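You operate a simulated robot arm through the tools that you are given. There is no shell and no other tool. Be economical: measure what you need, move in short steps, check, and stop when the job is done.

Carry out the task below with a simulated robot arm. There is one attempt and no reset: what you move stays moved.

Task
Smooth the hat on the lathe with the purple pad, then box it.
Fine: put the pad back, switch off before you lift the hat, close the teal hat box; leave the speed lever alone. Set down upright: pad.

The check looks at the end state, three seconds after you hand in, the way a careful person would. Anything else that was tipped, shoved, dropped, spilled or broken makes it a failure.

Robot
A 7-joint arm with a two-finger parallel gripper on a trunk, on a base that drives. Base frame: it is fixed to the floor where the robot stands at the start and does not move with it; the origin is under the middle of the robot, x ahead of it, y to its left, z up; the surface under the hand at the start is at about z = 86. Units: cm, degrees, N and s.
With the tool pointing down near the work surface it reaches from about 32 to 74 cm from the robot's upright axis, wherever it stands. Its first joint turns from -115.0 to 115.0 degrees. Places, roughly: black size dial [50, -80, 90]; black speed lever [50, -10, 100]; blue steam button [50, -90, 90]; felt hat (32x32x11 cm) [80, 20, 100]; hat box (37x37x14 cm) [60, -150, 70]; lathe disc [80, 20, 100]; red arm [90, -130, 100]; red lathe switch [50, -10, 90]; white plunger knob [100, -130, 110]; yellow roller knob [80, -10, 100]. Payload 3.91 kg.
The tool frame sits at the grasp point between the pads (the TCP): z along the fingers, y along the line on which they close. The tips reach 3 cm beyond it. Largest opening 11 cm; finger width 2, thickness 1; the body of the gripper, 4.8 by 11.2 cm, starts 5.5 cm behind the TCP.
Orientation is that of the tool frame in the base frame, as [roll, pitch, yaw] about the fixed x, y, z axes, in that order (R = Rz(yaw) Ry(pitch) Rx(roll)). With the fingers straight down and closing along the base's y, the tool's x points along the base's -x, its y along +y and its z along -z.

Tools
- The arm moves only by the tool jog_arm. Its arguments are lists of equal length, an entry for each row: "claw": the gripper command, from -1 (shut) to 1 (fully open), values between in proportion; "dp": the shift along the base's x, y, z in cm, a list of three; "rot": the turn, a rotation vector about the base's x, y, z in degrees, a list of three. In form: {"claw": [claw, ...], "dp": [[dx, dy, dz], ...], "rot": [[ax, ay, az], ...]}. A call has 1 to 10 rows; each row is the pose to reach, as a shift and turn from the pose commanded when the call began. A row lasts 0.2 s, in which the tool goes at most 5 cm and 8.6 degrees; a call with a longer step from one row to the next is refused whole, and so is a gripper value outside its range. Where a pose cannot be reached the arm comes as near as it can. A force on the tool above 90 N (or 10 N above the force at the start of the call, whichever is more), or a blocked arm, ends the call early, and 0.2 s more pass. Each finger travels about 10.8 cm/s and halts on what it meets, pressing with about 37 N; the grip force reading is that of the motor and also rises with nothing between the fingers. The clock runs only during rows and for 0.2 s after the last one: add rows that repeat a pose to give the fingers time. The reply holds the time, the measured pose of the TCP, the force on the tool along the base axes, the opening and the grip force, in the units named above and with some noise, with the torque about the TCP (base axes, N m) and any sound that the robot's microphone picked up.
- Cameras (640 x 400 px; columns grow to the right, rows downward): "scene" is now at [1.92, 13.48, 173.66]; the picture's right is [-0.23, -0.97, 0.00], its down [-0.69, 0.16, -0.71] and it looks along [0.69, -0.17, -0.71] (base axes); focal length 249 px, centre (320, 200). "wrist" rides on the gripper at [7.2, 1.7, -10.3] in the tool frame; the picture's right is [-0.23, 0.97, 0.00], its down [-0.76, -0.18, -0.62] and it looks along [-0.61, -0.14, 0.78] (tool axes); focal length 222 px, centre (320, 200). There is no depth. A picture from a camera that has moved, and an enlarged one, comes with that camera's place and axes in the base frame and with its lens.
- get_image(camera): a new picture of that camera. No time passes.
- lift_body(by): slides the trunk up (or, below 0, down) by that many cm; the arm and the scene camera ride with it, the base frame stays. It gives what a move gives, with no picture.
- base_move(legs): drives the robot by 1 to 6 legs, each [ahead, turn to the left] in cm and degrees, along the robot's own axes; the way and the turn of a leg run together, so that a leg with both is an arc; at most 150 cm and 180 degrees a leg. The arm and the cameras ride along, it lands a little off, and it stops where it bumps. It gives what a move gives.
- aim_head(pan, tilt): turns the head with the scene camera to pan (to the left, within 155 degrees either way) and tilt (down, from -29 to 69), counted from straight ahead of the robot. It gives what a move gives.
- close_up(camera, box): a new picture of the part [left, top, right, bottom] of that camera's present view, enlarged. No time passes.
- finish_job(): hands the job in; it is judged then, once.

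Work in short steps. Places have to be worked out from the pictures, the camera data and where the tool is seen: move nearer, look again, correct. Check each grasp and each placing, and mend what went wrong. You have 120 turns and 78 pictures in all, those below and enlarged ones among them. Open the gripper and draw the arm clear of the work before you hand the job in, unless the task says otherwise; then end with one line.

The tools are called after ">>>" as name(argument=value, ...) on one line, values as JSON. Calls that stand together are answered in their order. jog_arm: Moves the arm, as the interface text tells. Its arguments: {"type":"object","properties":{"claw":{"type":"array","items":{"type":"number"}},"dp":{"type":"array","items":{"type":"array","items":{"type":"number"}}},"rot":{"type":"array","items":{"type":"array","items":{"type":"number"}}}},"required":["claw","dp","rot"]} The other tools are called the same way: lift_body (by) slides the trunk up or down; base_move (legs) drives the base; aim_head (pan, tilt) turns the head that bears the scene camera; get_image (camera) takes a picture; close_up (camera, box) takes an enlarged picture of a part of a camera's view; finish_job () hands the job in.

At the start:

```text
time: 0.0
tcp_pos: [49.58, 10.61, 141.08]
tool_rot: [-180.0, 0.0, -180.0]
contact_force: [0.7, 0.0, -0.3]
wrist_torque: [0.02, -0.02, 0.0]
grip_width: 10.99
gripper_force: 0.2
trunk travel left (down, up): [-85.0, 14.0]
robot x, y, heading: [0.11, 0.49, 0.3]
head pan, tilt: [-13.5, 44.9]
```

scene: 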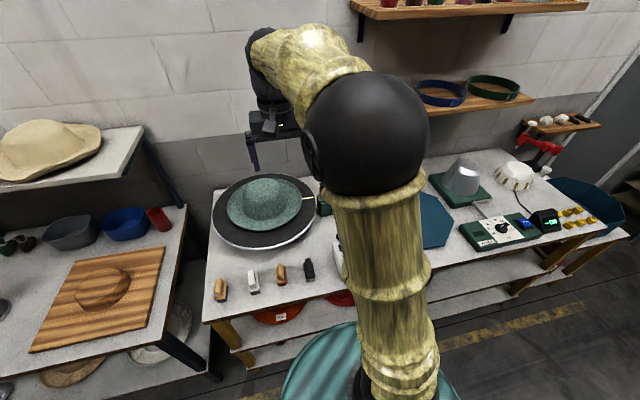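
wrist: 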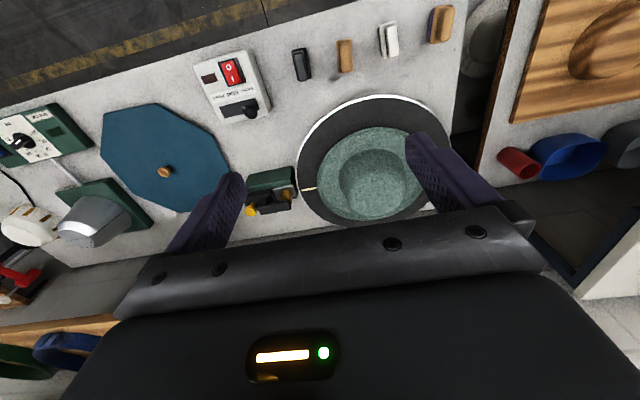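

The wrist view shows four pads near the lathe, the switch box and an octagonal teal lid. I take enlarged views to identify them.

>>> close_up(camera="wrist", box=[180, 0, 480, 188])

>>> close_up(camera="scene", box=[190, 150, 430, 300])

>>> close_up(camera="scene", box=[400, 100, 640, 250])

```text
2.13 times, centred on (330, 94) of wrist
camera zoom: at [42.36, 12.45, 151.46], right [0.23, 0.97, 0.0], down [0.76, -0.18, 0.62], along [0.61, -0.14, -0.78], focal length 473 px, centre (299, 426)
```

zoom: 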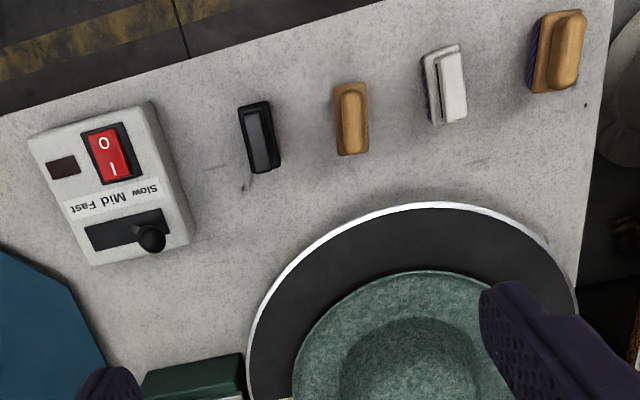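

```text
2.67 times, centred on (310, 225) of scene
camera zoom: at [1.92, 13.48, 173.66], right [-0.23, -0.97, 0.0], down [-0.69, 0.16, -0.71], along [0.69, -0.17, -0.71], focal length 663 px, centre (347, 133)
```

zoom: 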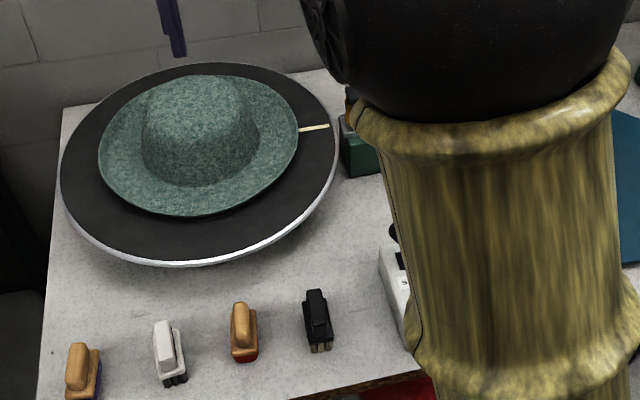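

```text
2.67 times, centred on (520, 175) of scene
camera zoom: at [1.92, 13.48, 173.66], right [-0.23, -0.97, 0.0], down [-0.69, 0.16, -0.71], along [0.69, -0.17, -0.71], focal length 663 px, centre (-213, 267)
```

zoom: 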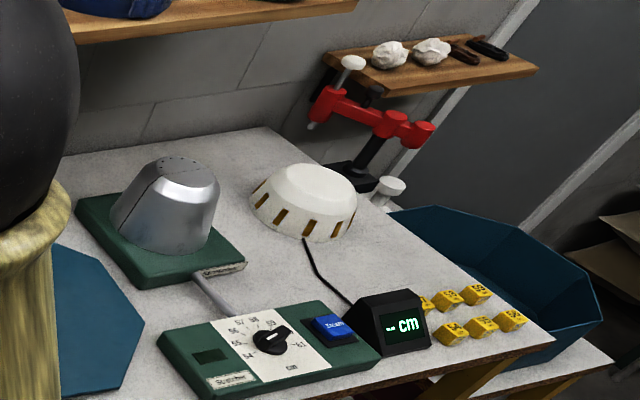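

The purple pad is the leftmost one, at about (48.6, 37.8). I move above it and look again.

>>> jog_arm(claw=[1, 1, 1, 1, 1, 1, 1, 1, 1], dp=[[0, 4, -2], [0, 8, -5], [0, 12, -8], [0, 16, -11], [0, 20, -14], [-1, 24, -17], [-1, 27, -20], [-1, 27, -24], [-1, 27, -28]], rot=[[0, 0, 0], [0, 0, 0], [0, 0, 0], [0, 0, 0], [0, 0, 0], [0, 0, 0], [0, 0, 0], [0, 0, 0], [0, 0, 0]])

>>> get_image(camera="wrist")

>>> get_image(camera="scene")

```text
refused: row 6 steps farther than a row can; nothing moved
```

```text
72 pictures are left
camera wrist: at [42.36, 12.45, 151.46], right [0.23, 0.97, 0.0], down [0.76, -0.18, 0.62], along [0.61, -0.14, -0.78], focal length 222 px, centre (320, 200)
```

wrist: 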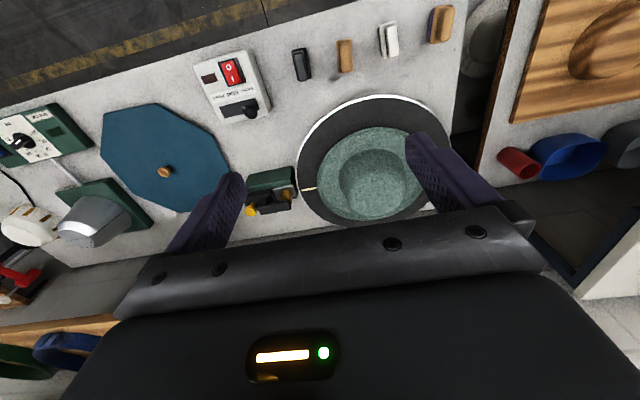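

```text
71 pictures are left
camera scene: at [1.92, 13.48, 173.66], right [-0.23, -0.97, 0.0], down [-0.69, 0.16, -0.71], along [0.69, -0.17, -0.71], focal length 249 px, centre (320, 200)
```

scene: 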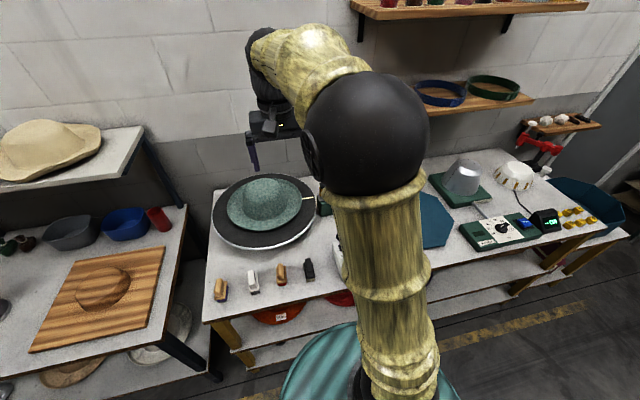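

One step was too long, so I resend with shorter ones.

>>> jog_arm(claw=[1, 1, 1, 1, 1, 1, 1, 1, 1], dp=[[0, 4, -2], [0, 8, -4], [0, 12, -6], [0, 16, -8], [0, 20, -10], [-1, 24, -12], [-1, 27, -15], [-1, 27, -19], [-1, 27, -23]], rot=[[0, 0, 0], [0, 0, 0], [0, 0, 0], [0, 0, 0], [0, 0, 0], [0, 0, 0], [0, 0, 0], [0, 0, 0], [0, 0, 0]])

>>> get_image(camera="wrist")

>>> get_image(camera="scene")

```text
time: 2.0
tcp_pos: [48.66, 37.67, 118.06]
tool_rot: [-179.9, 0.0, -180.0]
contact_force: [0.3, 0.5, -0.5]
wrist_torque: [-0.04, 0.01, 0.02]
grip_width: 11.0
gripper_force: 0.1
trunk travel left (down, up): [-85.0, 14.0]
robot x, y, heading: [0.14, 0.19, -0.2]
head pan, tilt: [-13.5, 44.9]
```

```text
70 pictures are left
camera wrist: at [41.42, 39.45, 128.34], right [0.23, 0.97, 0.0], down [0.76, -0.18, 0.62], along [0.61, -0.14, -0.78], focal length 222 px, centre (320, 200)
```

wrist: 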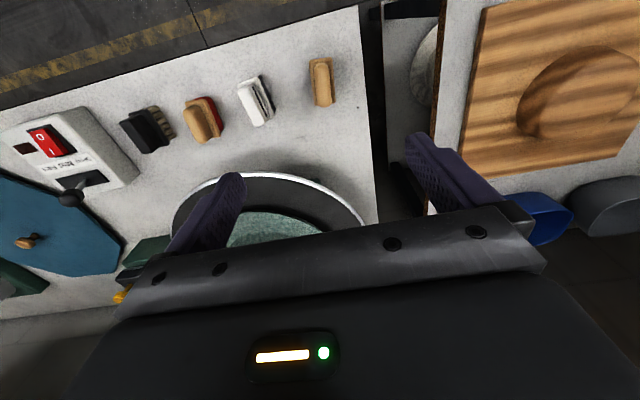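

```text
69 pictures are left
camera scene: at [2.02, 13.61, 173.65], right [-0.23, -0.97, 0.0], down [-0.69, 0.16, -0.71], along [0.69, -0.17, -0.71], focal length 249 px, centre (320, 200)
```

scene: 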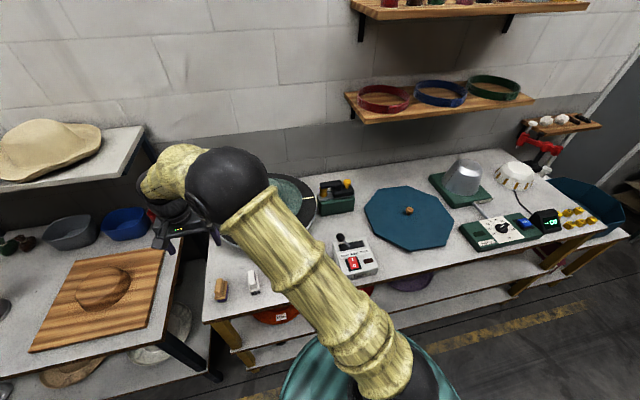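

The purple pad lies almost exactly under the hand. I take a closer look to judge its height and direction.

>>> close_up(camera="scene", box=[195, 255, 275, 305])

>>> close_up(camera="wrist", box=[260, 30, 388, 110])

```text
8.00 times, centred on (235, 280) of scene
camera zoom: at [2.02, 13.61, 173.65], right [-0.23, -0.97, 0.0], down [-0.69, 0.16, -0.71], along [0.69, -0.17, -0.71], focal length 1989 px, centre (1000, -440)
```

zoom: 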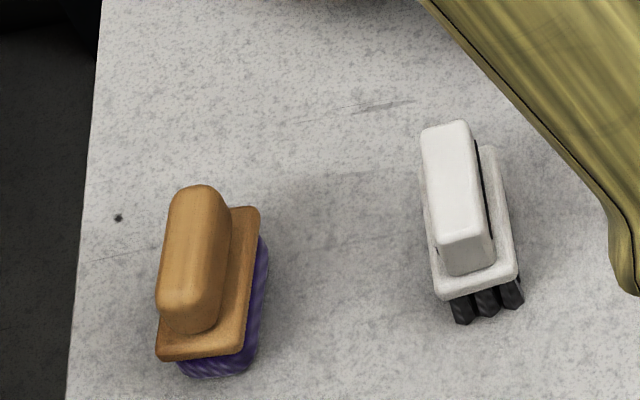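

```text
5.00 times, centred on (324, 70) of wrist
camera zoom: at [41.42, 39.45, 128.34], right [0.23, 0.97, 0.0], down [0.76, -0.18, 0.62], along [0.61, -0.14, -0.78], focal length 1111 px, centre (300, 850)
```

zoom: 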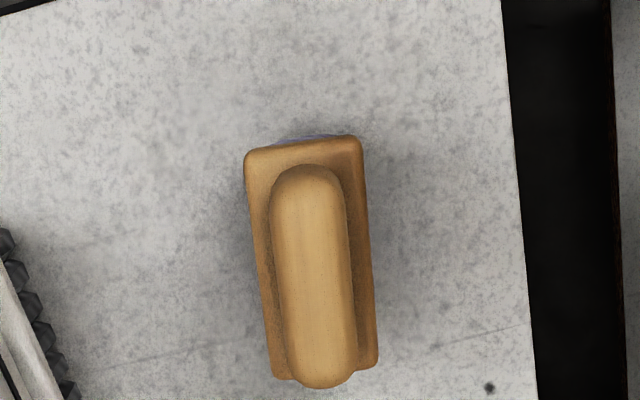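

I place the handle centre at (49.1, 38.3), its long axis about −7° from x, and its top at about z = 91. I descend so the tips sit just above the wooden block.

>>> jog_arm(claw=[1, 1, 1, 1, 1, 1, 1], dp=[[0.4, 0.6, -4], [0.4, 0.6, -8], [0.4, 0.6, -12], [0.4, 0.6, -16], [0.4, 0.6, -20], [0.4, 0.6, -23], [0.4, 0.6, -23]], rot=[[0, 0, -6], [0, 0, -6], [0, 0, -6], [0, 0, -6], [0, 0, -6], [0, 0, -6], [0, 0, -6]])

>>> get_image(camera="wrist")

>>> close_up(camera="scene", box=[145, 205, 305, 305])

```text
time: 3.6
tcp_pos: [49.24, 38.19, 95.29]
tool_rot: [-180.0, 0.0, 174.0]
contact_force: [-0.6, 1.1, -0.5]
wrist_torque: [-0.02, 0.01, -0.01]
grip_width: 11.0
gripper_force: 0.1
trunk travel left (down, up): [-85.0, 14.0]
robot x, y, heading: [-0.32, -0.15, 0.1]
head pan, tilt: [-13.5, 44.9]
```

```text
66 pictures are left
camera wrist: at [42.2, 40.78, 105.54], right [0.33, 0.94, 0.0], down [0.74, -0.26, 0.62], along [0.59, -0.2, -0.78], focal length 222 px, centre (320, 200)
```

wrist: 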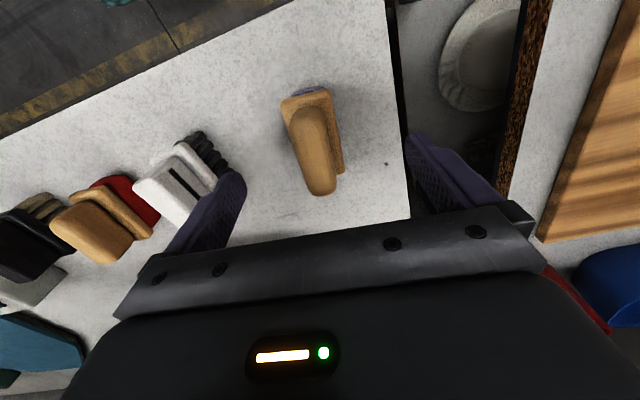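

```text
4.00 times, centred on (225, 255) of scene
camera zoom: at [1.9, 13.48, 173.66], right [-0.23, -0.97, 0.0], down [-0.69, 0.16, -0.71], along [0.69, -0.17, -0.71], focal length 994 px, centre (700, -20)
```

zoom: 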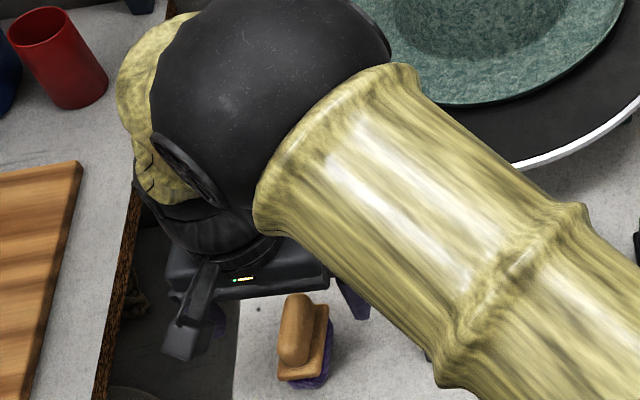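

The handle is between the fingers at about (49, 38). I descend about 3.3 cm and close.

>>> jog_arm(claw=[1, 1, 1, 0.3, -0.4, -1, -1, -1], dp=[[0, -0.2, -1.5], [0, -0.2, -3.3], [0, -0.2, -3.3], [0, -0.2, -3.3], [0, -0.2, -3.3], [0, -0.2, -3.3], [0, -0.2, -3.3], [0, -0.2, -3.3]], rot=[[0, 0, 2], [0, 0, 2], [0, 0, 2], [0, 0, 2], [0, 0, 2], [0, 0, 2], [0, 0, 2], [0, 0, 2]])

>>> get_image(camera="wrist")

```text
time: 5.4
tcp_pos: [49.06, 38.24, 91.91]
tool_rot: [180.0, 0.0, 175.9]
contact_force: [0.3, -0.2, 0.4]
wrist_torque: [0.02, -0.01, -0.02]
grip_width: 3.51
gripper_force: 36.7
trunk travel left (down, up): [-85.0, 14.0]
robot x, y, heading: [0.21, 0.1, -0.2]
head pan, tilt: [-13.5, 44.9]
```

```text
64 pictures are left
camera wrist: at [41.97, 40.4, 102.27], right [0.29, 0.96, 0.0], down [0.75, -0.23, 0.62], along [0.6, -0.18, -0.78], focal length 222 px, centre (320, 200)
```

wrist: 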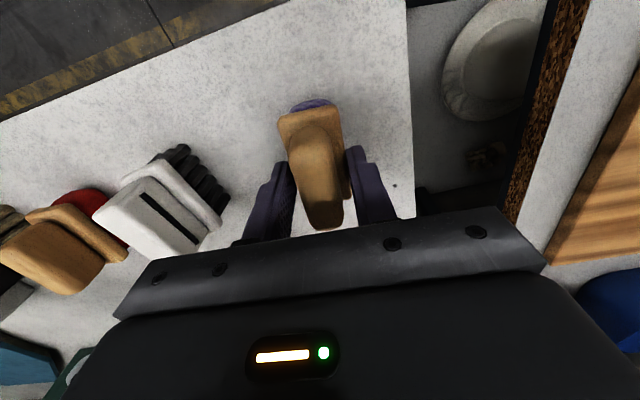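

The grip holds at 3.5 cm and the position is noted. The lathe seems to be off, since the disc mark hasn't moved between pictures. I'll release the pad and switch the lathe on with an empty hand first.

>>> jog_arm(claw=[0, 1, 1, 1, 1, 1, 1, 1, 1, 1], dp=[[0, 0, 0], [0, 0, 0], [0, 0, 0], [0, 0, 4], [0, 0, 8], [0, 0, 12], [0, -4, 14], [0, -8, 16], [0, -12, 18], [0, -16, 20]], rot=[[0, 0, 0], [0, 0, 0], [0, 0, 0], [0, 0, 0], [0, 0, 0], [0, 0, 0], [0, 0, 4], [0, 0, 4], [0, 0, 4], [0, 0, 4]])

>>> jog_arm(claw=[1, 0.5, 0, -0.5, -1, -1, -1, -1], dp=[[0, -4, 0], [0, -8, 0], [0, -12, 0], [0, -16, 0], [0, -20, 0], [0, -24, 0], [0, -28, 0], [0, -28, 0]], rot=[[0, 0, 0], [0, 0, 0], [0, 0, 0], [0, 0, 0], [0, 0, 0], [0, 0, 0], [0, 0, 0], [0, 0, 0]])

>>> get_image(camera="wrist")

>>> get_image(camera="scene")

```text
time: 7.6
tcp_pos: [48.98, 21.99, 112.11]
tool_rot: [-180.0, 0.1, -179.8]
contact_force: [-0.7, -0.3, 0.3]
wrist_torque: [0.05, -0.01, 0.02]
grip_width: 11.02
gripper_force: 0.0
trunk travel left (down, up): [-85.0, 14.0]
robot x, y, heading: [-0.07, -0.13, -0.2]
head pan, tilt: [-13.5, 44.9]
```

```text
time: 9.4
tcp_pos: [48.86, -5.75, 112.01]
tool_rot: [180.0, 0.0, -179.9]
contact_force: [0.1, -0.9, 0.5]
wrist_torque: [-0.02, -0.02, 0.03]
grip_width: 0.0
gripper_force: 37.0
trunk travel left (down, up): [-85.0, 14.0]
robot x, y, heading: [-0.36, 0.47, 0.1]
head pan, tilt: [-13.5, 44.9]
```

```text
63 pictures are left
camera wrist: at [41.62, -4.05, 122.23], right [0.23, 0.97, 0.0], down [0.76, -0.18, 0.62], along [0.61, -0.14, -0.78], focal length 222 px, centre (320, 200)
```

wrist: 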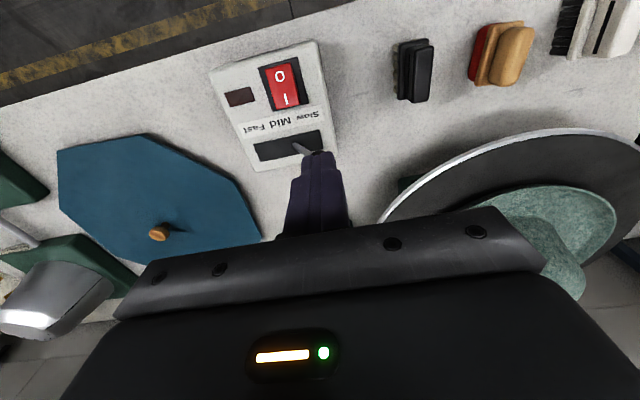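

```text
62 pictures are left
camera scene: at [1.92, 13.59, 173.65], right [-0.23, -0.97, 0.0], down [-0.69, 0.16, -0.71], along [0.69, -0.17, -0.71], focal length 249 px, centre (320, 200)
```

scene: 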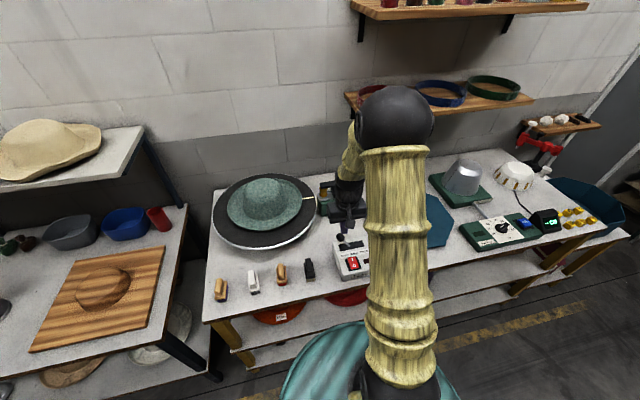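

The "I" end of the rocker is at about (48, −10), and the lever stands just beyond it. I take a close-up to see the rocker tilt and the lever's height.

>>> close_up(camera="scene", box=[310, 210, 406, 290])

>>> close_up(camera="wrist", box=[200, 30, 360, 180])

```text
5.00 times, centred on (358, 250) of scene
camera zoom: at [1.92, 13.59, 173.65], right [-0.23, -0.97, 0.0], down [-0.69, 0.16, -0.71], along [0.69, -0.17, -0.71], focal length 1243 px, centre (130, -50)
```

zoom: 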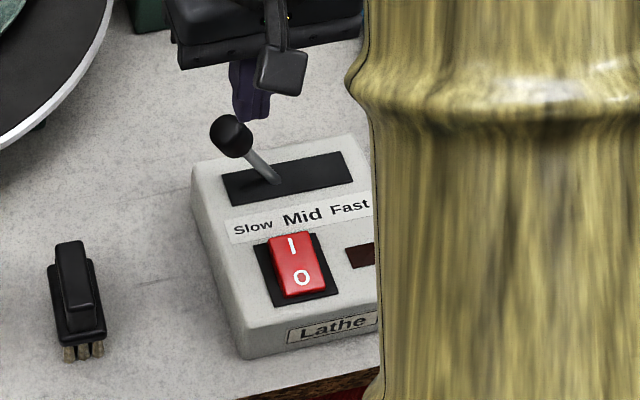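

```text
2.67 times, centred on (280, 105) of wrist
camera zoom: at [41.62, -4.05, 122.23], right [0.23, 0.97, 0.0], down [0.76, -0.18, 0.62], along [0.61, -0.14, -0.78], focal length 592 px, centre (427, 453)
```

zoom: 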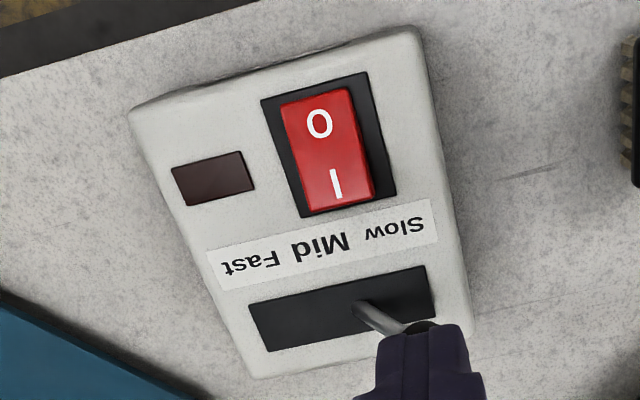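

The lamp is dark and the "I" end is raised, so the lathe is off. I press the "I" end at (48.7, −10.4), which keeps well clear of the lever near x = 55.

>>> jog_arm(claw=[-1, -1, -1, -1, -1, -1], dp=[[-0.1, -4.6, 0], [-0.1, -4.6, -4], [-0.1, -4.6, -8], [-0.1, -4.6, -12], [-0.1, -4.6, -15.5], [-0.1, -4.6, -15.5]], rot=[[0, 0, 0], [0, 0, 0], [0, 0, 0], [0, 0, 0], [0, 0, 0], [0, 0, 0]])

>>> close_up(camera="wrist", box=[200, 70, 440, 220])

```text
time: 10.8
tcp_pos: [48.67, -10.83, 96.17]
tool_rot: [-180.0, 0.1, 180.0]
contact_force: [-0.7, 0.5, 1.0]
wrist_torque: [-0.03, -0.02, 0.01]
grip_width: 0.02
gripper_force: 37.0
trunk travel left (down, up): [-85.0, 14.0]
robot x, y, heading: [-0.25, -0.08, 0.1]
head pan, tilt: [-13.5, 44.9]
```

```text
2.67 times, centred on (320, 145) of wrist
camera zoom: at [41.53, -8.97, 106.47], right [0.23, 0.97, 0.0], down [0.76, -0.18, 0.62], along [0.61, -0.14, -0.78], focal length 592 px, centre (320, 347)
```

zoom: 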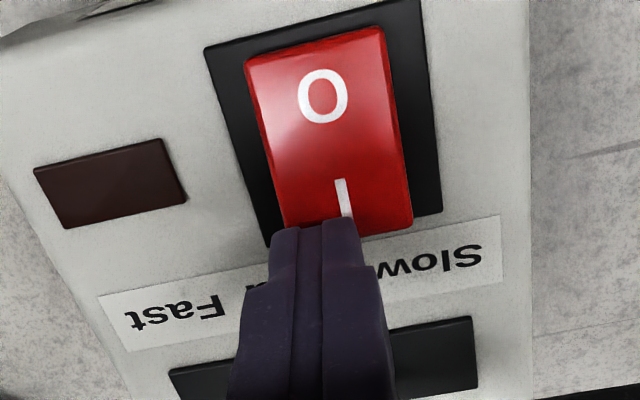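

The "I" is at about (48.5, −10), so I shift 0.7 cm in y and press down slowly.

>>> jog_arm(claw=[-1, -1, -1, -1, -1, -1, -1], dp=[[0, 0.7, 0], [0, 0.7, -0.8], [0, 0.7, -1.4], [0, 0.7, -2.0], [0, 0.7, -2.5], [0, 0.7, -2.9], [0, 0.7, -1]], rot=[[0, 0, 0], [0, 0, 0], [0, 0, 0], [0, 0, 0], [0, 0, 0], [0, 0, 0], [0, 0, 0]])

>>> close_up(camera="wrist", box=[200, 70, 440, 220])

```text
time: 11.7
tcp_pos: [48.77, -9.93, 95.53]
tool_rot: [-179.8, 0.9, -180.0]
contact_force: [-13.1, 3.9, 55.3]
wrist_torque: [0.14, 0.93, 0.0]
grip_width: 0.0
gripper_force: 36.3
trunk travel left (down, up): [-85.0, 14.0]
robot x, y, heading: [-0.09, -0.26, 0.1]
head pan, tilt: [-13.5, 44.9]
stopped in row 4: the force on the tool passed its limit at 99 N (the readings are from after the stop); the commanded pose is now the measured one
```

```text
2.67 times, centred on (320, 145) of wrist
camera zoom: at [41.64, -8.09, 105.76], right [0.23, 0.97, 0.0], down [0.75, -0.17, 0.63], along [0.62, -0.14, -0.77], focal length 592 px, centre (320, 347)
```

zoom: 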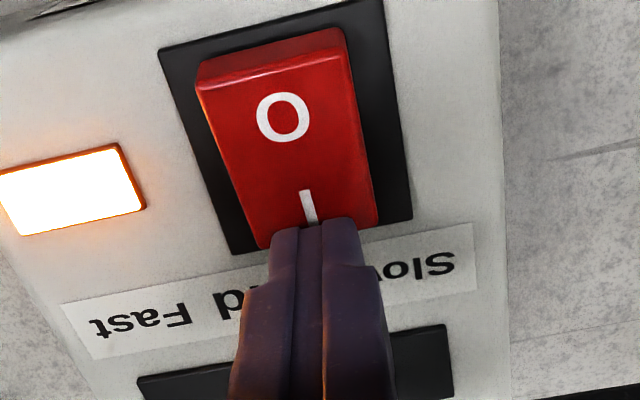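

The lamp is lit, so the lathe is on. I lift away and go back to the pad.

>>> jog_arm(claw=[-1, -1, -1, -1, -1, -0.5, 0, 0.5, 1, 1], dp=[[0, 0, 2], [0, 0, 5], [0, 0, 9], [0, 0, 13], [0, 0, 17], [0, 5, 17], [0, 10, 17], [0, 15, 17], [0, 20, 17], [0, 25, 17]], rot=[[0, 0, 0], [0, -0.9, 0], [0, -0.9, 0], [0, -0.9, 0], [0, -0.9, 0], [0, -0.9, 0], [0, -0.9, 0], [0, -0.9, 0], [0, -0.9, 0], [0, -0.9, 0]])

>>> jog_arm(claw=[1, 1, 1, 1, 1, 1, 1], dp=[[0, 5, 0], [0, 10, 0], [0, 15, 0], [0, 19, 0], [0, 23, 0], [0, 23, -4], [0, 23, -4]], rot=[[0, 0, 0], [0, 0, -4], [0, 0, -4], [0, 0, -4], [0, 0, -4], [0, 0, -4], [0, 0, -4]])

>>> get_image(camera="scene")

>>> get_image(camera="wrist")

```text
time: 13.9
tcp_pos: [49.28, 15.28, 111.96]
tool_rot: [-179.8, 1.4, -179.9]
contact_force: [0.4, 0.3, -0.4]
wrist_torque: [0.01, 0.0, -0.01]
grip_width: 11.0
gripper_force: 0.0
trunk travel left (down, up): [-85.0, 14.0]
robot x, y, heading: [0.07, -0.15, -0.3]
head pan, tilt: [-13.5, 44.9]
```

```text
time: 15.5
tcp_pos: [49.22, 38.17, 107.98]
tool_rot: [-179.9, 1.6, 176.1]
contact_force: [-0.4, 0.4, -0.8]
wrist_torque: [-0.01, 0.0, -0.02]
grip_width: 10.99
gripper_force: 0.1
trunk travel left (down, up): [-85.0, 14.0]
robot x, y, heading: [0.23, -0.14, -0.1]
head pan, tilt: [-13.5, 44.9]
```

```text
57 pictures are left
camera scene: at [1.83, 13.49, 173.66], right [-0.23, -0.97, 0.0], down [-0.69, 0.16, -0.71], along [0.69, -0.17, -0.71], focal length 249 px, centre (320, 200)
```

scene: 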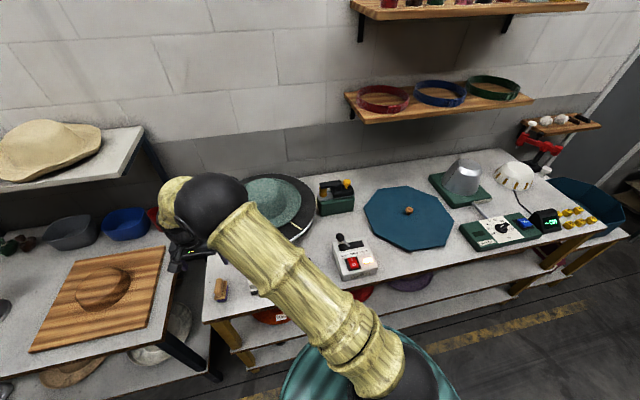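

```text
56 pictures are left
camera wrist: at [41.88, 40.49, 118.06], right [0.29, 0.96, 0.0], down [0.73, -0.23, 0.64], along [0.62, -0.19, -0.77], focal length 222 px, centre (320, 200)
```

wrist: 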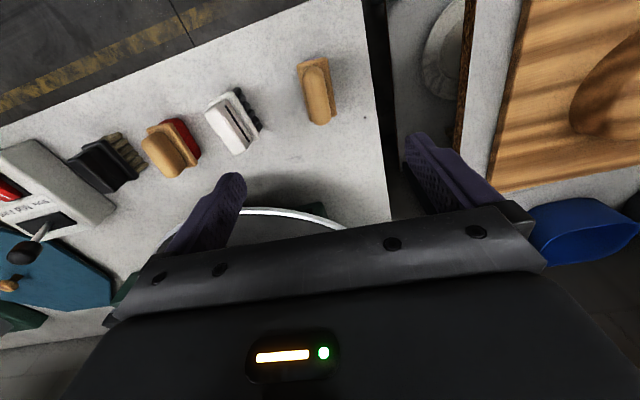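

The disc is turning (its mark has moved). I re-grasp the pad at its recorded pose, correcting the small tilt.

>>> jog_arm(claw=[1, 1, 1, 1, 1, 1, 0.3, -0.4, -1, -1], dp=[[-0.1, 0, -4], [-0.1, 0, -8], [-0.1, 0, -12], [-0.1, 0, -15], [-0.1, 0, -16], [-0.1, 0, -16], [-0.1, 0, -16], [-0.1, 0, -16], [-0.1, 0, -16], [-0.1, 0, -16]], rot=[[0, 1.6, 0], [0, 1.6, 0], [0, 1.6, 0], [0, 1.6, 0], [0, 1.6, 0], [0, 1.6, 0], [0, 1.6, 0], [0, 1.6, 0], [0, 1.6, 0], [0, 1.6, 0]])

>>> jog_arm(claw=[-1, -1, -1, -1, -1], dp=[[0, 0, 0], [0, 0, 1], [0, 0, 5], [0, 0, 10], [0, 0, 14]], rot=[[0, 0, 0], [0, 0, 0], [0, 0, 0], [0, 0, 0], [0, 0, 0]])

>>> get_image(camera="wrist")

>>> close_up(camera="scene", box=[150, 150, 330, 310])

```text
time: 17.7
tcp_pos: [49.1, 37.87, 92.14]
tool_rot: [-179.7, -0.1, 176.1]
contact_force: [0.1, 0.8, 0.3]
wrist_torque: [0.0, -0.01, -0.04]
grip_width: 3.53
gripper_force: 36.9
trunk travel left (down, up): [-85.0, 14.0]
robot x, y, heading: [-0.26, 0.05, -0.1]
head pan, tilt: [-13.5, 44.9]
```

```text
time: 18.9
tcp_pos: [49.04, 38.09, 106.02]
tool_rot: [-179.7, -0.1, 176.1]
contact_force: [-0.2, -0.4, 0.3]
wrist_torque: [0.03, -0.02, -0.01]
grip_width: 0.0
gripper_force: 36.7
trunk travel left (down, up): [-85.0, 14.0]
robot x, y, heading: [0.16, -0.03, -0.2]
head pan, tilt: [-13.5, 44.9]
```

```text
55 pictures are left
camera wrist: at [41.96, 40.33, 116.34], right [0.29, 0.96, -0.01], down [0.75, -0.23, 0.62], along [0.59, -0.19, -0.78], focal length 222 px, centre (320, 200)
```

wrist: 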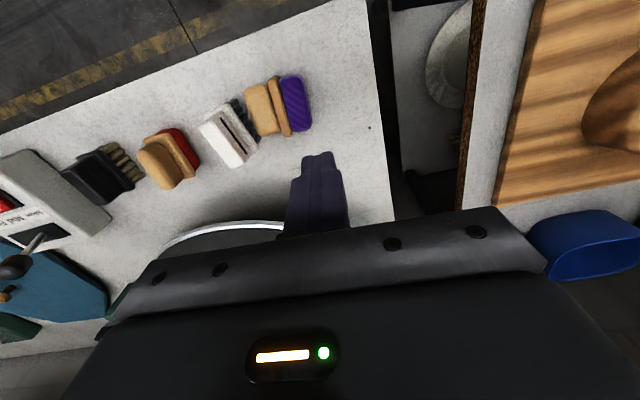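

```text
2.50 times, centred on (240, 230) of scene
camera zoom: at [1.83, 13.42, 173.66], right [-0.23, -0.97, 0.0], down [-0.69, 0.17, -0.71], along [0.69, -0.17, -0.71], focal length 622 px, centre (520, 125)
```

zoom: 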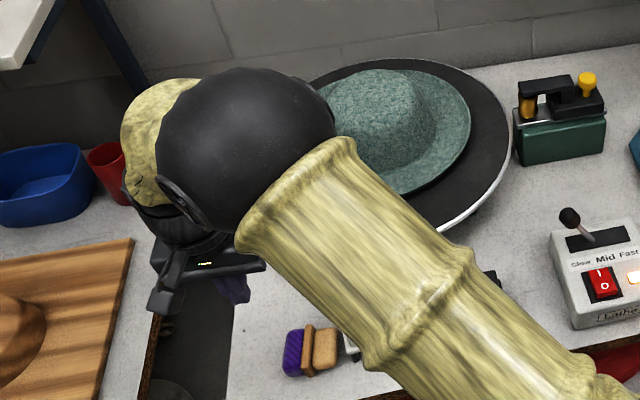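

The grip slipped and the pad tipped onto its side, with the purple face towards +y. I look closely before mending it.

>>> close_up(camera="wrist", box=[190, 50, 350, 180])

>>> close_up(camera="scene", box=[205, 255, 285, 305])

```text
3.08 times, centred on (270, 115) of wrist
camera zoom: at [41.96, 40.33, 116.34], right [0.29, 0.96, -0.01], down [0.75, -0.23, 0.62], along [0.59, -0.19, -0.78], focal length 684 px, centre (474, 462)
```

zoom: 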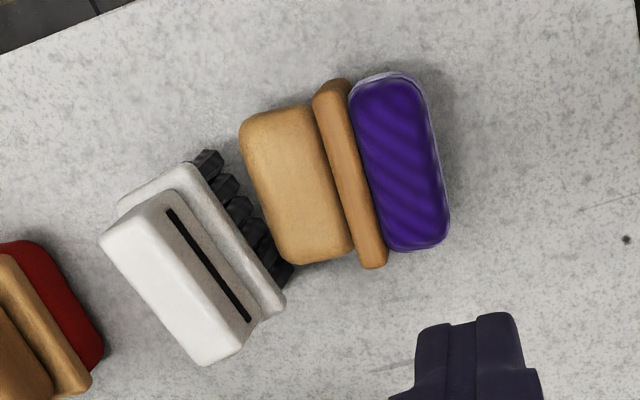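

```text
8.00 times, centred on (245, 280) of scene
camera zoom: at [1.83, 13.42, 173.66], right [-0.23, -0.97, 0.0], down [-0.69, 0.17, -0.71], along [0.69, -0.17, -0.71], focal length 1989 px, centre (920, -440)
```

zoom: 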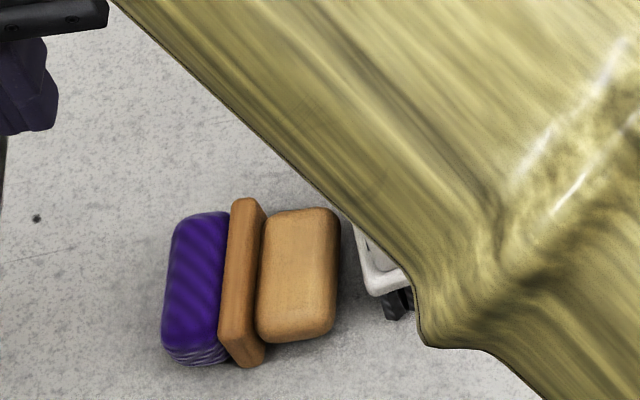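

The pad is about 8 cm tall, so I had gripped the edge of the block instead of the handle. To stand it up, I'll pinch the handle's ends (closing along x) and roll it 90° about x, so I first turn the hand and move above the handle.

>>> jog_arm(claw=[-1, -1, -1, -0.5, 0, 0.5, 1, 1, 1, 1], dp=[[0, -1, 0], [0, -2, 0], [-0.5, -3, 0], [-1, -4, 0], [-1.4, -5, 0], [-1.4, -6, 0], [-1.4, -6.9, 0], [-1.4, -6.9, 0], [-1.4, -6.9, 0], [-1.4, -6.9, 0]], rot=[[0, 0, 8.5], [0, 0, 17], [0, 0, 25.5], [0, 0, 34], [0, 0, 42.5], [0, 0, 51], [0, 0, 59.5], [0, 0, 68], [0, 0, 76.5], [0, 0, 85]])

>>> get_image(camera="wrist")

```text
time: 21.1
tcp_pos: [47.86, 31.07, 106.03]
tool_rot: [-179.9, -0.1, -98.7]
contact_force: [-0.3, 0.2, -0.4]
wrist_torque: [-0.03, 0.0, 0.0]
grip_width: 10.98
gripper_force: 0.1
trunk travel left (down, up): [-85.0, 14.0]
robot x, y, heading: [0.26, 0.34, -0.3]
head pan, tilt: [-13.5, 44.9]
```

```text
51 pictures are left
camera wrist: at [45.0, 24.35, 116.41], right [-0.93, 0.37, 0.0], down [0.29, 0.73, 0.62], along [0.23, 0.58, -0.78], focal length 222 px, centre (320, 200)
```

wrist: 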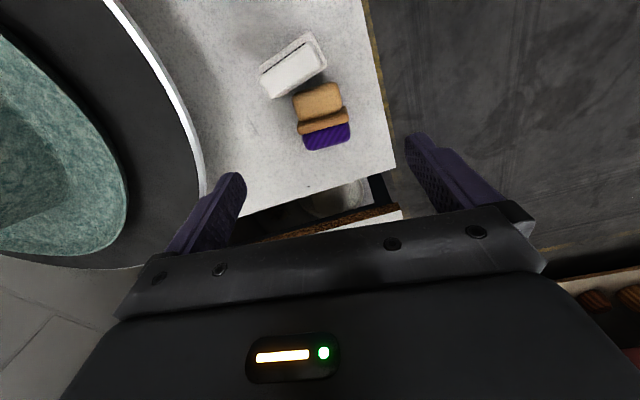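

The handle centre is right under the hand at (47.9, 31.1). I descend and close on its ends.

>>> jog_arm(claw=[1, 1, 1, 1, 1, 1, 0.5, 0, -1, -1], dp=[[0, 0, -4], [0, 0, -8], [0, 0, -12], [0, 0, -15], [0, 0, -16.3], [0, 0, -16.3], [0, 0, -16.3], [0, 0, -16.3], [0, 0, -16.3], [0, 0, -16.3]], rot=[[0, 0, 0], [0, 0, 0], [0, 0, 0], [0, 0, 0], [0, 0, 0], [0, 0, 0], [0, 0, 0], [0, 0, 0], [0, 0, 0], [0, 0, 0]])

>>> jog_arm(claw=[-1, -1, -1, -1, -1, -1], dp=[[0, 0, 0], [0, 0, 0], [0, 0, 2], [0, 0, 5], [0, 0, 8], [0, 0, 11]], rot=[[0, 0, 0], [0, 0, 0], [0, 0, 0], [0, 0, 0], [0, 0, 0], [0, 0, 0]])

>>> get_image(camera="wrist")

```text
time: 23.3
tcp_pos: [47.7, 31.15, 89.78]
tool_rot: [-179.9, -0.1, -99.0]
contact_force: [-0.2, 1.0, 0.9]
wrist_torque: [-0.02, 0.0, -0.01]
grip_width: 5.74
gripper_force: 37.0
trunk travel left (down, up): [-85.0, 14.0]
robot x, y, heading: [-0.1, 0.08, 0.2]
head pan, tilt: [-13.5, 44.9]
```

```text
time: 24.7
tcp_pos: [47.73, 30.98, 100.88]
tool_rot: [-179.8, -0.1, -98.9]
contact_force: [-0.7, 0.1, -1.1]
wrist_torque: [-0.05, 0.03, 0.0]
grip_width: 5.72
gripper_force: 37.0
trunk travel left (down, up): [-85.0, 14.0]
robot x, y, heading: [0.59, 0.3, -0.1]
head pan, tilt: [-13.5, 44.9]
```

```text
50 pictures are left
camera wrist: at [44.96, 24.25, 111.16], right [-0.93, 0.38, 0.0], down [0.29, 0.73, 0.62], along [0.24, 0.58, -0.78], focal length 222 px, centre (320, 200)
```

wrist: 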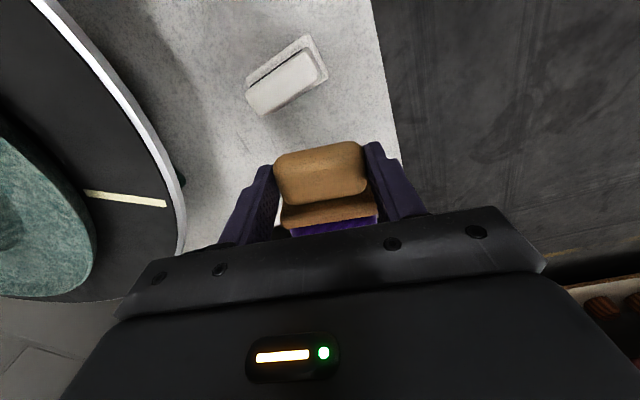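

The pad is held firmly (5.7 cm). I raise it and roll it 75° about its long axis, turning the purple face down.

>>> jog_arm(claw=[-1, -1, -1, -1, -1, -1, -1, -1, -1, -1], dp=[[0.1, 0.8, 1], [0.2, 1.6, 2], [0.3, 2.4, 3], [0.5, 3.2, 4], [0.6, 4, 5], [0.8, 4.8, 5], [0.9, 5.6, 5], [1, 6.4, 5], [1.2, 7, 5], [1.2, 7, 5]], rot=[[-8.2, 1.3, 0], [-16.4, 2.6, 0], [-24.6, 3.9, 0], [-32.8, 5.2, 0], [-41, 6.5, 0], [-49.2, 7.8, 0], [-57.4, 9.1, 0], [-65.6, 10.3, 0], [-74, 11.5, 0], [-74, 11.5, 0]])

>>> get_image(camera="wrist")

>>> get_image(camera="scene")

```text
time: 26.9
tcp_pos: [43.09, 33.0, 108.71]
tool_rot: [-179.5, -73.3, -98.3]
contact_force: [0.1, 0.0, -0.3]
wrist_torque: [0.02, 0.01, 0.0]
grip_width: 5.7
gripper_force: 37.6
out of reach, approached as far as the arm can: row 7, 8, 9, 10
trunk travel left (down, up): [-85.0, 14.0]
robot x, y, heading: [-0.2, -0.31, 0.2]
head pan, tilt: [-13.5, 44.9]
```

```text
49 pictures are left
camera wrist: at [42.56, 41.12, 118.54], right [-0.96, 0.2, -0.22], down [0.29, 0.78, -0.55], along [0.06, -0.59, -0.81], focal length 222 px, centre (320, 200)
```

wrist: 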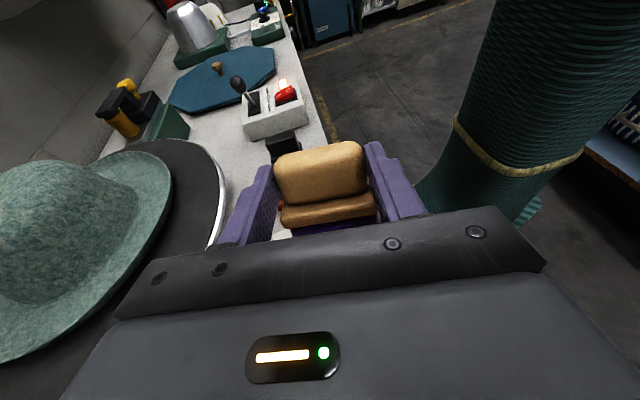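

```text
48 pictures are left
camera scene: at [1.7, 13.48, 173.67], right [-0.23, -0.97, 0.0], down [-0.69, 0.16, -0.71], along [0.69, -0.16, -0.7], focal length 249 px, centre (320, 200)
```

scene: 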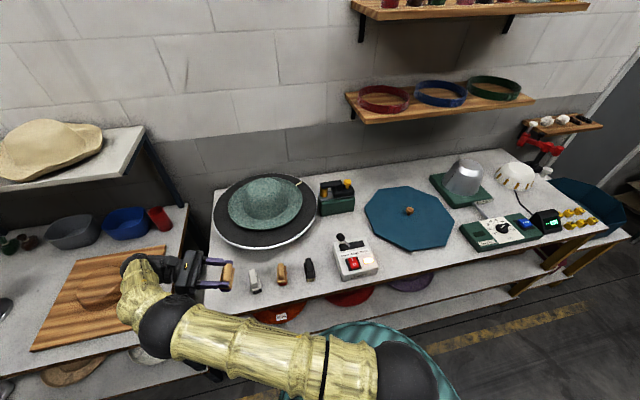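

The roll is done but the arm is at its reach limit: the tool is at (43, 33), short of the spot. I drive ahead 10 cm to gain reach.

>>> base_move(legs=[[10, 0]])

```text
time: 28.2
tcp_pos: [53.61, 33.07, 108.53]
tool_rot: [-179.9, -73.2, -98.0]
contact_force: [0.5, 0.2, -0.9]
wrist_torque: [-0.03, 0.02, -0.01]
grip_width: 5.73
gripper_force: 36.8
trunk travel left (down, up): [-85.0, 14.0]
robot x, y, heading: [10.4, -0.01, 0.3]
head pan, tilt: [-13.5, 44.9]
```

I test with a small move to learn where the commanded pose now stands.

>>> jog_arm(claw=[-1, -1], dp=[[-2, 0, 0], [-4, 0, 0]], rot=[[0, 0, 0], [0, 0, 0]])

```text
time: 28.8
tcp_pos: [49.67, 32.8, 108.52]
tool_rot: [-179.6, -73.2, -98.3]
contact_force: [-1.2, 0.2, -1.1]
wrist_torque: [0.0, 0.02, -0.02]
grip_width: 5.72
gripper_force: 37.6
trunk travel left (down, up): [-85.0, 14.0]
robot x, y, heading: [10.23, 0.11, -0.2]
head pan, tilt: [-13.5, 44.9]
```

The commanded pose equals the measured one. I move over the pad's spot and down to just above contact.

>>> jog_arm(claw=[-1, -1, -1, -1, -1, -1], dp=[[-0.3, 3, 0], [-0.3, 5.7, 0], [-0.3, 5.7, -4], [-0.3, 5.7, -8], [-0.3, 5.7, -12], [-0.3, 5.7, -13]], rot=[[0, 0, 0], [0, 0, 0], [0, 0, 0], [0, 0, 0], [0, 0, 0], [0, 0, 0]])

>>> get_image(camera="scene")

```text
time: 30.2
tcp_pos: [48.96, 34.94, 100.29]
tool_rot: [-179.7, -73.2, -98.2]
contact_force: [-0.2, 0.2, -1.8]
wrist_torque: [0.01, 0.0, 0.0]
grip_width: 5.73
gripper_force: 37.0
out of reach, approached as far as the arm can: row 1, 2, 3, 4, 5, 6
trunk travel left (down, up): [-85.0, 14.0]
robot x, y, heading: [10.29, -0.18, -0.1]
head pan, tilt: [-13.5, 44.9]
```

```text
47 pictures are left
camera scene: at [12.19, 13.59, 173.65], right [-0.23, -0.97, 0.0], down [-0.69, 0.16, -0.71], along [0.69, -0.17, -0.71], focal length 249 px, centre (320, 200)
```

scene: 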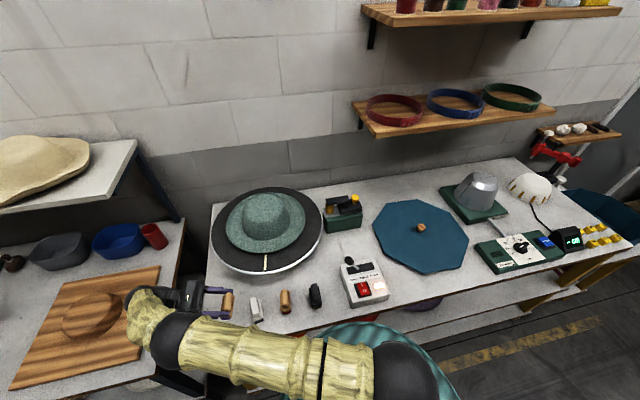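

Straight down is also out of reach, but lowering the trunk carries the hand down as it is. I lower it 5 cm and check clearance to the left table.

>>> lift_body(by=-5)

>>> close_up(camera="scene", box=[100, 260, 292, 380])

>>> get_image(camera="wrist")

```text
time: 31.1
tcp_pos: [48.87, 34.84, 95.47]
tool_rot: [-179.7, -73.2, -98.1]
contact_force: [-0.2, -0.3, -2.0]
wrist_torque: [0.01, 0.0, -0.02]
grip_width: 5.72
gripper_force: 36.9
trunk travel left (down, up): [-80.0, 19.0]
robot x, y, heading: [9.8, -0.01, 0.1]
head pan, tilt: [-13.5, 44.9]
```

```text
3.33 times, centred on (196, 320) of scene
camera zoom: at [12.15, 13.49, 168.65], right [-0.23, -0.97, 0.0], down [-0.69, 0.16, -0.71], along [0.69, -0.16, -0.71], focal length 829 px, centre (733, -200)
```

zoom: 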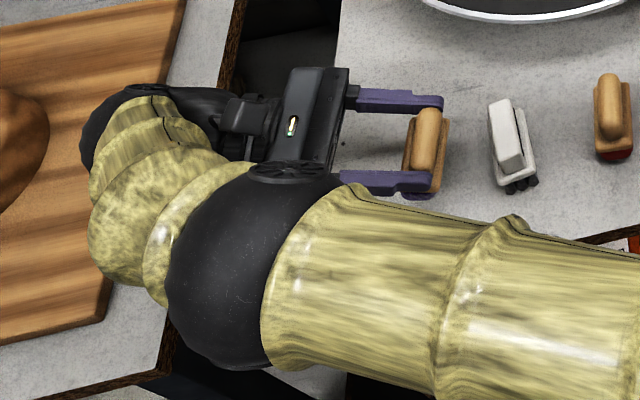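

```text
45 pictures are left
camera wrist: at [48.32, 42.88, 105.34], right [-0.96, 0.2, -0.22], down [0.29, 0.78, -0.55], along [0.06, -0.59, -0.81], focal length 222 px, centre (320, 200)
```

wrist: 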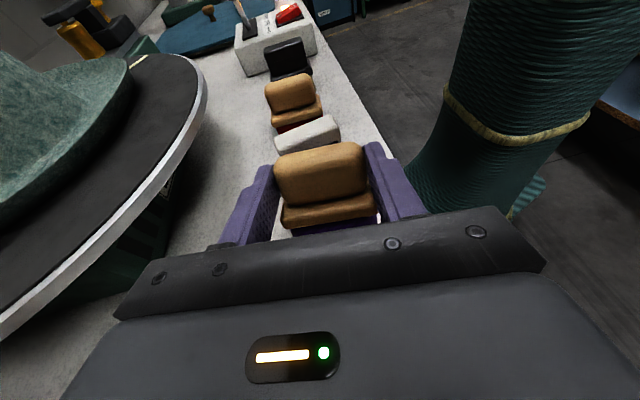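

Clearances look fine and the pad is nearly upright about 2–3 cm up. I continue down in small steps watching the force.

>>> lift_body(by=-1.8)

>>> lift_body(by=-0.7)

>>> close_up(camera="scene", box=[180, 270, 276, 330])

```text
time: 31.8
tcp_pos: [48.96, 34.79, 93.7]
tool_rot: [-179.8, -73.2, -98.2]
contact_force: [-0.1, 0.0, -1.2]
wrist_torque: [0.01, 0.01, -0.01]
grip_width: 5.72
gripper_force: 37.4
trunk travel left (down, up): [-78.2, 20.8]
robot x, y, heading: [10.45, -0.08, 0.1]
head pan, tilt: [-13.5, 44.9]
```

```text
time: 32.3
tcp_pos: [48.94, 34.7, 92.98]
tool_rot: [-179.8, -73.3, -98.2]
contact_force: [-0.2, -0.4, -0.4]
wrist_torque: [-0.02, -0.02, -0.02]
grip_width: 5.72
gripper_force: 36.4
trunk travel left (down, up): [-77.5, 21.5]
robot x, y, heading: [10.52, -0.12, 0.2]
head pan, tilt: [-13.5, 44.9]
```

```text
6.67 times, centred on (228, 300) of scene
camera zoom: at [12.15, 13.5, 166.15], right [-0.23, -0.97, 0.0], down [-0.69, 0.16, -0.71], along [0.69, -0.16, -0.71], focal length 1657 px, centre (933, -467)
```

zoom: 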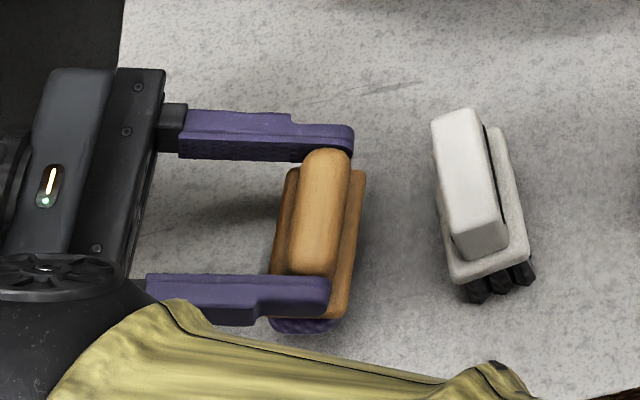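

Almost touching. I go down a little more until the force rises.

>>> lift_body(by=-0.6)

>>> lift_body(by=-0.5)

```text
time: 32.9
tcp_pos: [48.94, 34.77, 92.56]
tool_rot: [-178.9, -73.1, -99.1]
contact_force: [3.0, 3.7, 25.9]
wrist_torque: [-0.14, 0.28, -0.01]
grip_width: 5.75
gripper_force: 36.9
trunk travel left (down, up): [-76.9, 22.1]
robot x, y, heading: [10.28, -0.26, -0.1]
head pan, tilt: [-13.5, 44.9]
```

```text
time: 33.4
tcp_pos: [48.82, 34.63, 92.14]
tool_rot: [-179.2, -73.2, -98.7]
contact_force: [2.1, 0.5, 32.4]
wrist_torque: [-0.44, 0.15, 0.05]
grip_width: 5.72
gripper_force: 37.1
trunk travel left (down, up): [-76.4, 22.6]
robot x, y, heading: [10.23, 0.05, 0.2]
head pan, tilt: [-13.5, 44.9]
```

The pad's edge is touching the table. I open the fingers and let it settle upright.

>>> jog_arm(claw=[-0.2, 0.2, 0.6, 1, 1, 1], dp=[[0, 0, 0], [0, 0, 0], [0, 0, 0], [0, 0, 0], [0, 0, 0], [0, 0, 0]], rot=[[0, 0, 0], [0, 0, 0], [0, 0, 0], [0, 0, 0], [0, 0, 0], [0, 0, 0]])

>>> close_up(camera="scene", box=[180, 270, 276, 330])

```text
time: 34.8
tcp_pos: [48.8, 34.81, 91.71]
tool_rot: [-179.6, -73.3, -98.1]
contact_force: [-0.4, 0.1, -1.0]
wrist_torque: [0.01, 0.01, 0.0]
grip_width: 10.99
gripper_force: 0.0
trunk travel left (down, up): [-76.4, 22.6]
robot x, y, heading: [10.24, -0.04, -0.1]
head pan, tilt: [-13.5, 44.9]
```

```text
6.67 times, centred on (228, 300) of scene
camera zoom: at [12.16, 13.52, 165.05], right [-0.23, -0.97, 0.0], down [-0.69, 0.16, -0.71], along [0.69, -0.16, -0.71], focal length 1657 px, centre (933, -467)
```

zoom: 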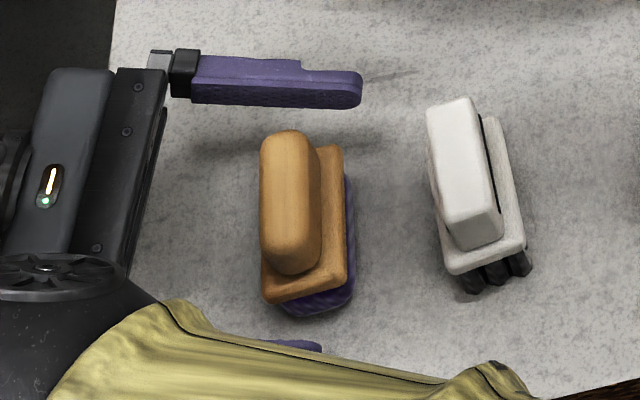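

The pad stands upright. I raise the trunk to clear it, then untilt the hand.

>>> lift_body(by=13.1)

>>> jog_arm(claw=[1, 1, 1, 1, 1, 1, 1, 1, 1], dp=[[0, 0, 1], [0, 0, 2], [0, 0, 3], [0, 0, 4], [0, 0, 5], [0, 0, 5], [0, 0, 5], [0, 0, 5], [0, 0, 5]], rot=[[8.2, -1.2, 0], [16.4, -2.4, 0], [24.6, -3.6, 0], [32.8, -4.8, 0], [41, -6, 0], [49.2, -7.2, 0], [57.4, -8.4, 0], [65, -9.5, 0], [72.5, -10.6, 0]])

>>> jog_arm(claw=[1, 1, 1, 1, 1, 1, 1, 1, 1, 1], dp=[[0, 0, 0], [0, 0, 0], [0, 0, 0], [0, 0, 0], [0, 0, 0], [0, 0, 0], [0, 0, 0], [0, 0, 0], [0, 0, 0], [0, 0, 0]], rot=[[0, 0, -8.5], [0, 0, -17], [0, 0, -25.5], [0, 0, -34], [0, 0, -42.5], [0, 0, -51], [0, 0, -59.5], [0, 0, -68], [0, 0, -76.5], [0, 0, -84.5]])

>>> get_image(camera="wrist")

```text
time: 36.4
tcp_pos: [48.83, 34.86, 104.79]
tool_rot: [-179.7, -73.3, -98.3]
contact_force: [0.8, 0.3, 0.3]
wrist_torque: [0.02, -0.03, -0.02]
grip_width: 10.99
gripper_force: 0.0
trunk travel left (down, up): [-89.5, 9.5]
robot x, y, heading: [10.07, 0.23, 0.0]
head pan, tilt: [-13.5, 44.9]
```

```text
time: 38.4
tcp_pos: [48.93, 34.82, 110.02]
tool_rot: [-179.6, 0.3, -98.3]
contact_force: [0.3, -0.2, -0.2]
wrist_torque: [0.02, 0.01, -0.01]
grip_width: 10.99
gripper_force: 0.1
trunk travel left (down, up): [-89.5, 9.5]
robot x, y, heading: [10.42, 0.08, 0.0]
head pan, tilt: [-13.5, 44.9]
```

```text
time: 40.6
tcp_pos: [48.95, 34.84, 109.88]
tool_rot: [-179.5, 0.1, 177.1]
contact_force: [-0.2, -0.1, 0.3]
wrist_torque: [-0.02, 0.0, 0.0]
grip_width: 11.01
gripper_force: 0.0
trunk travel left (down, up): [-89.5, 9.5]
robot x, y, heading: [10.41, 0.19, 0.0]
head pan, tilt: [-13.5, 44.9]
```

```text
42 pictures are left
camera wrist: at [41.83, 37.12, 120.22], right [0.28, 0.96, -0.01], down [0.75, -0.21, 0.63], along [0.6, -0.18, -0.78], focal length 222 px, centre (320, 200)
```

wrist: 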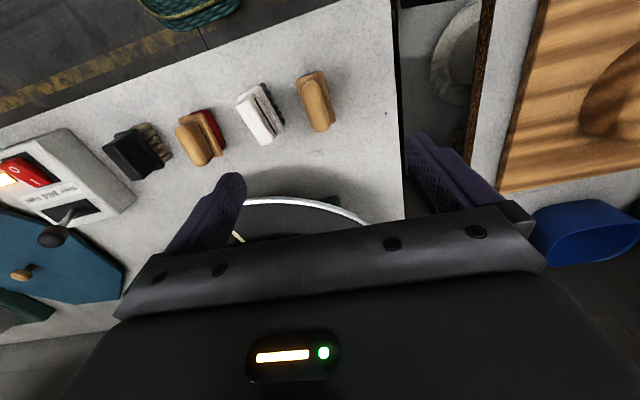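

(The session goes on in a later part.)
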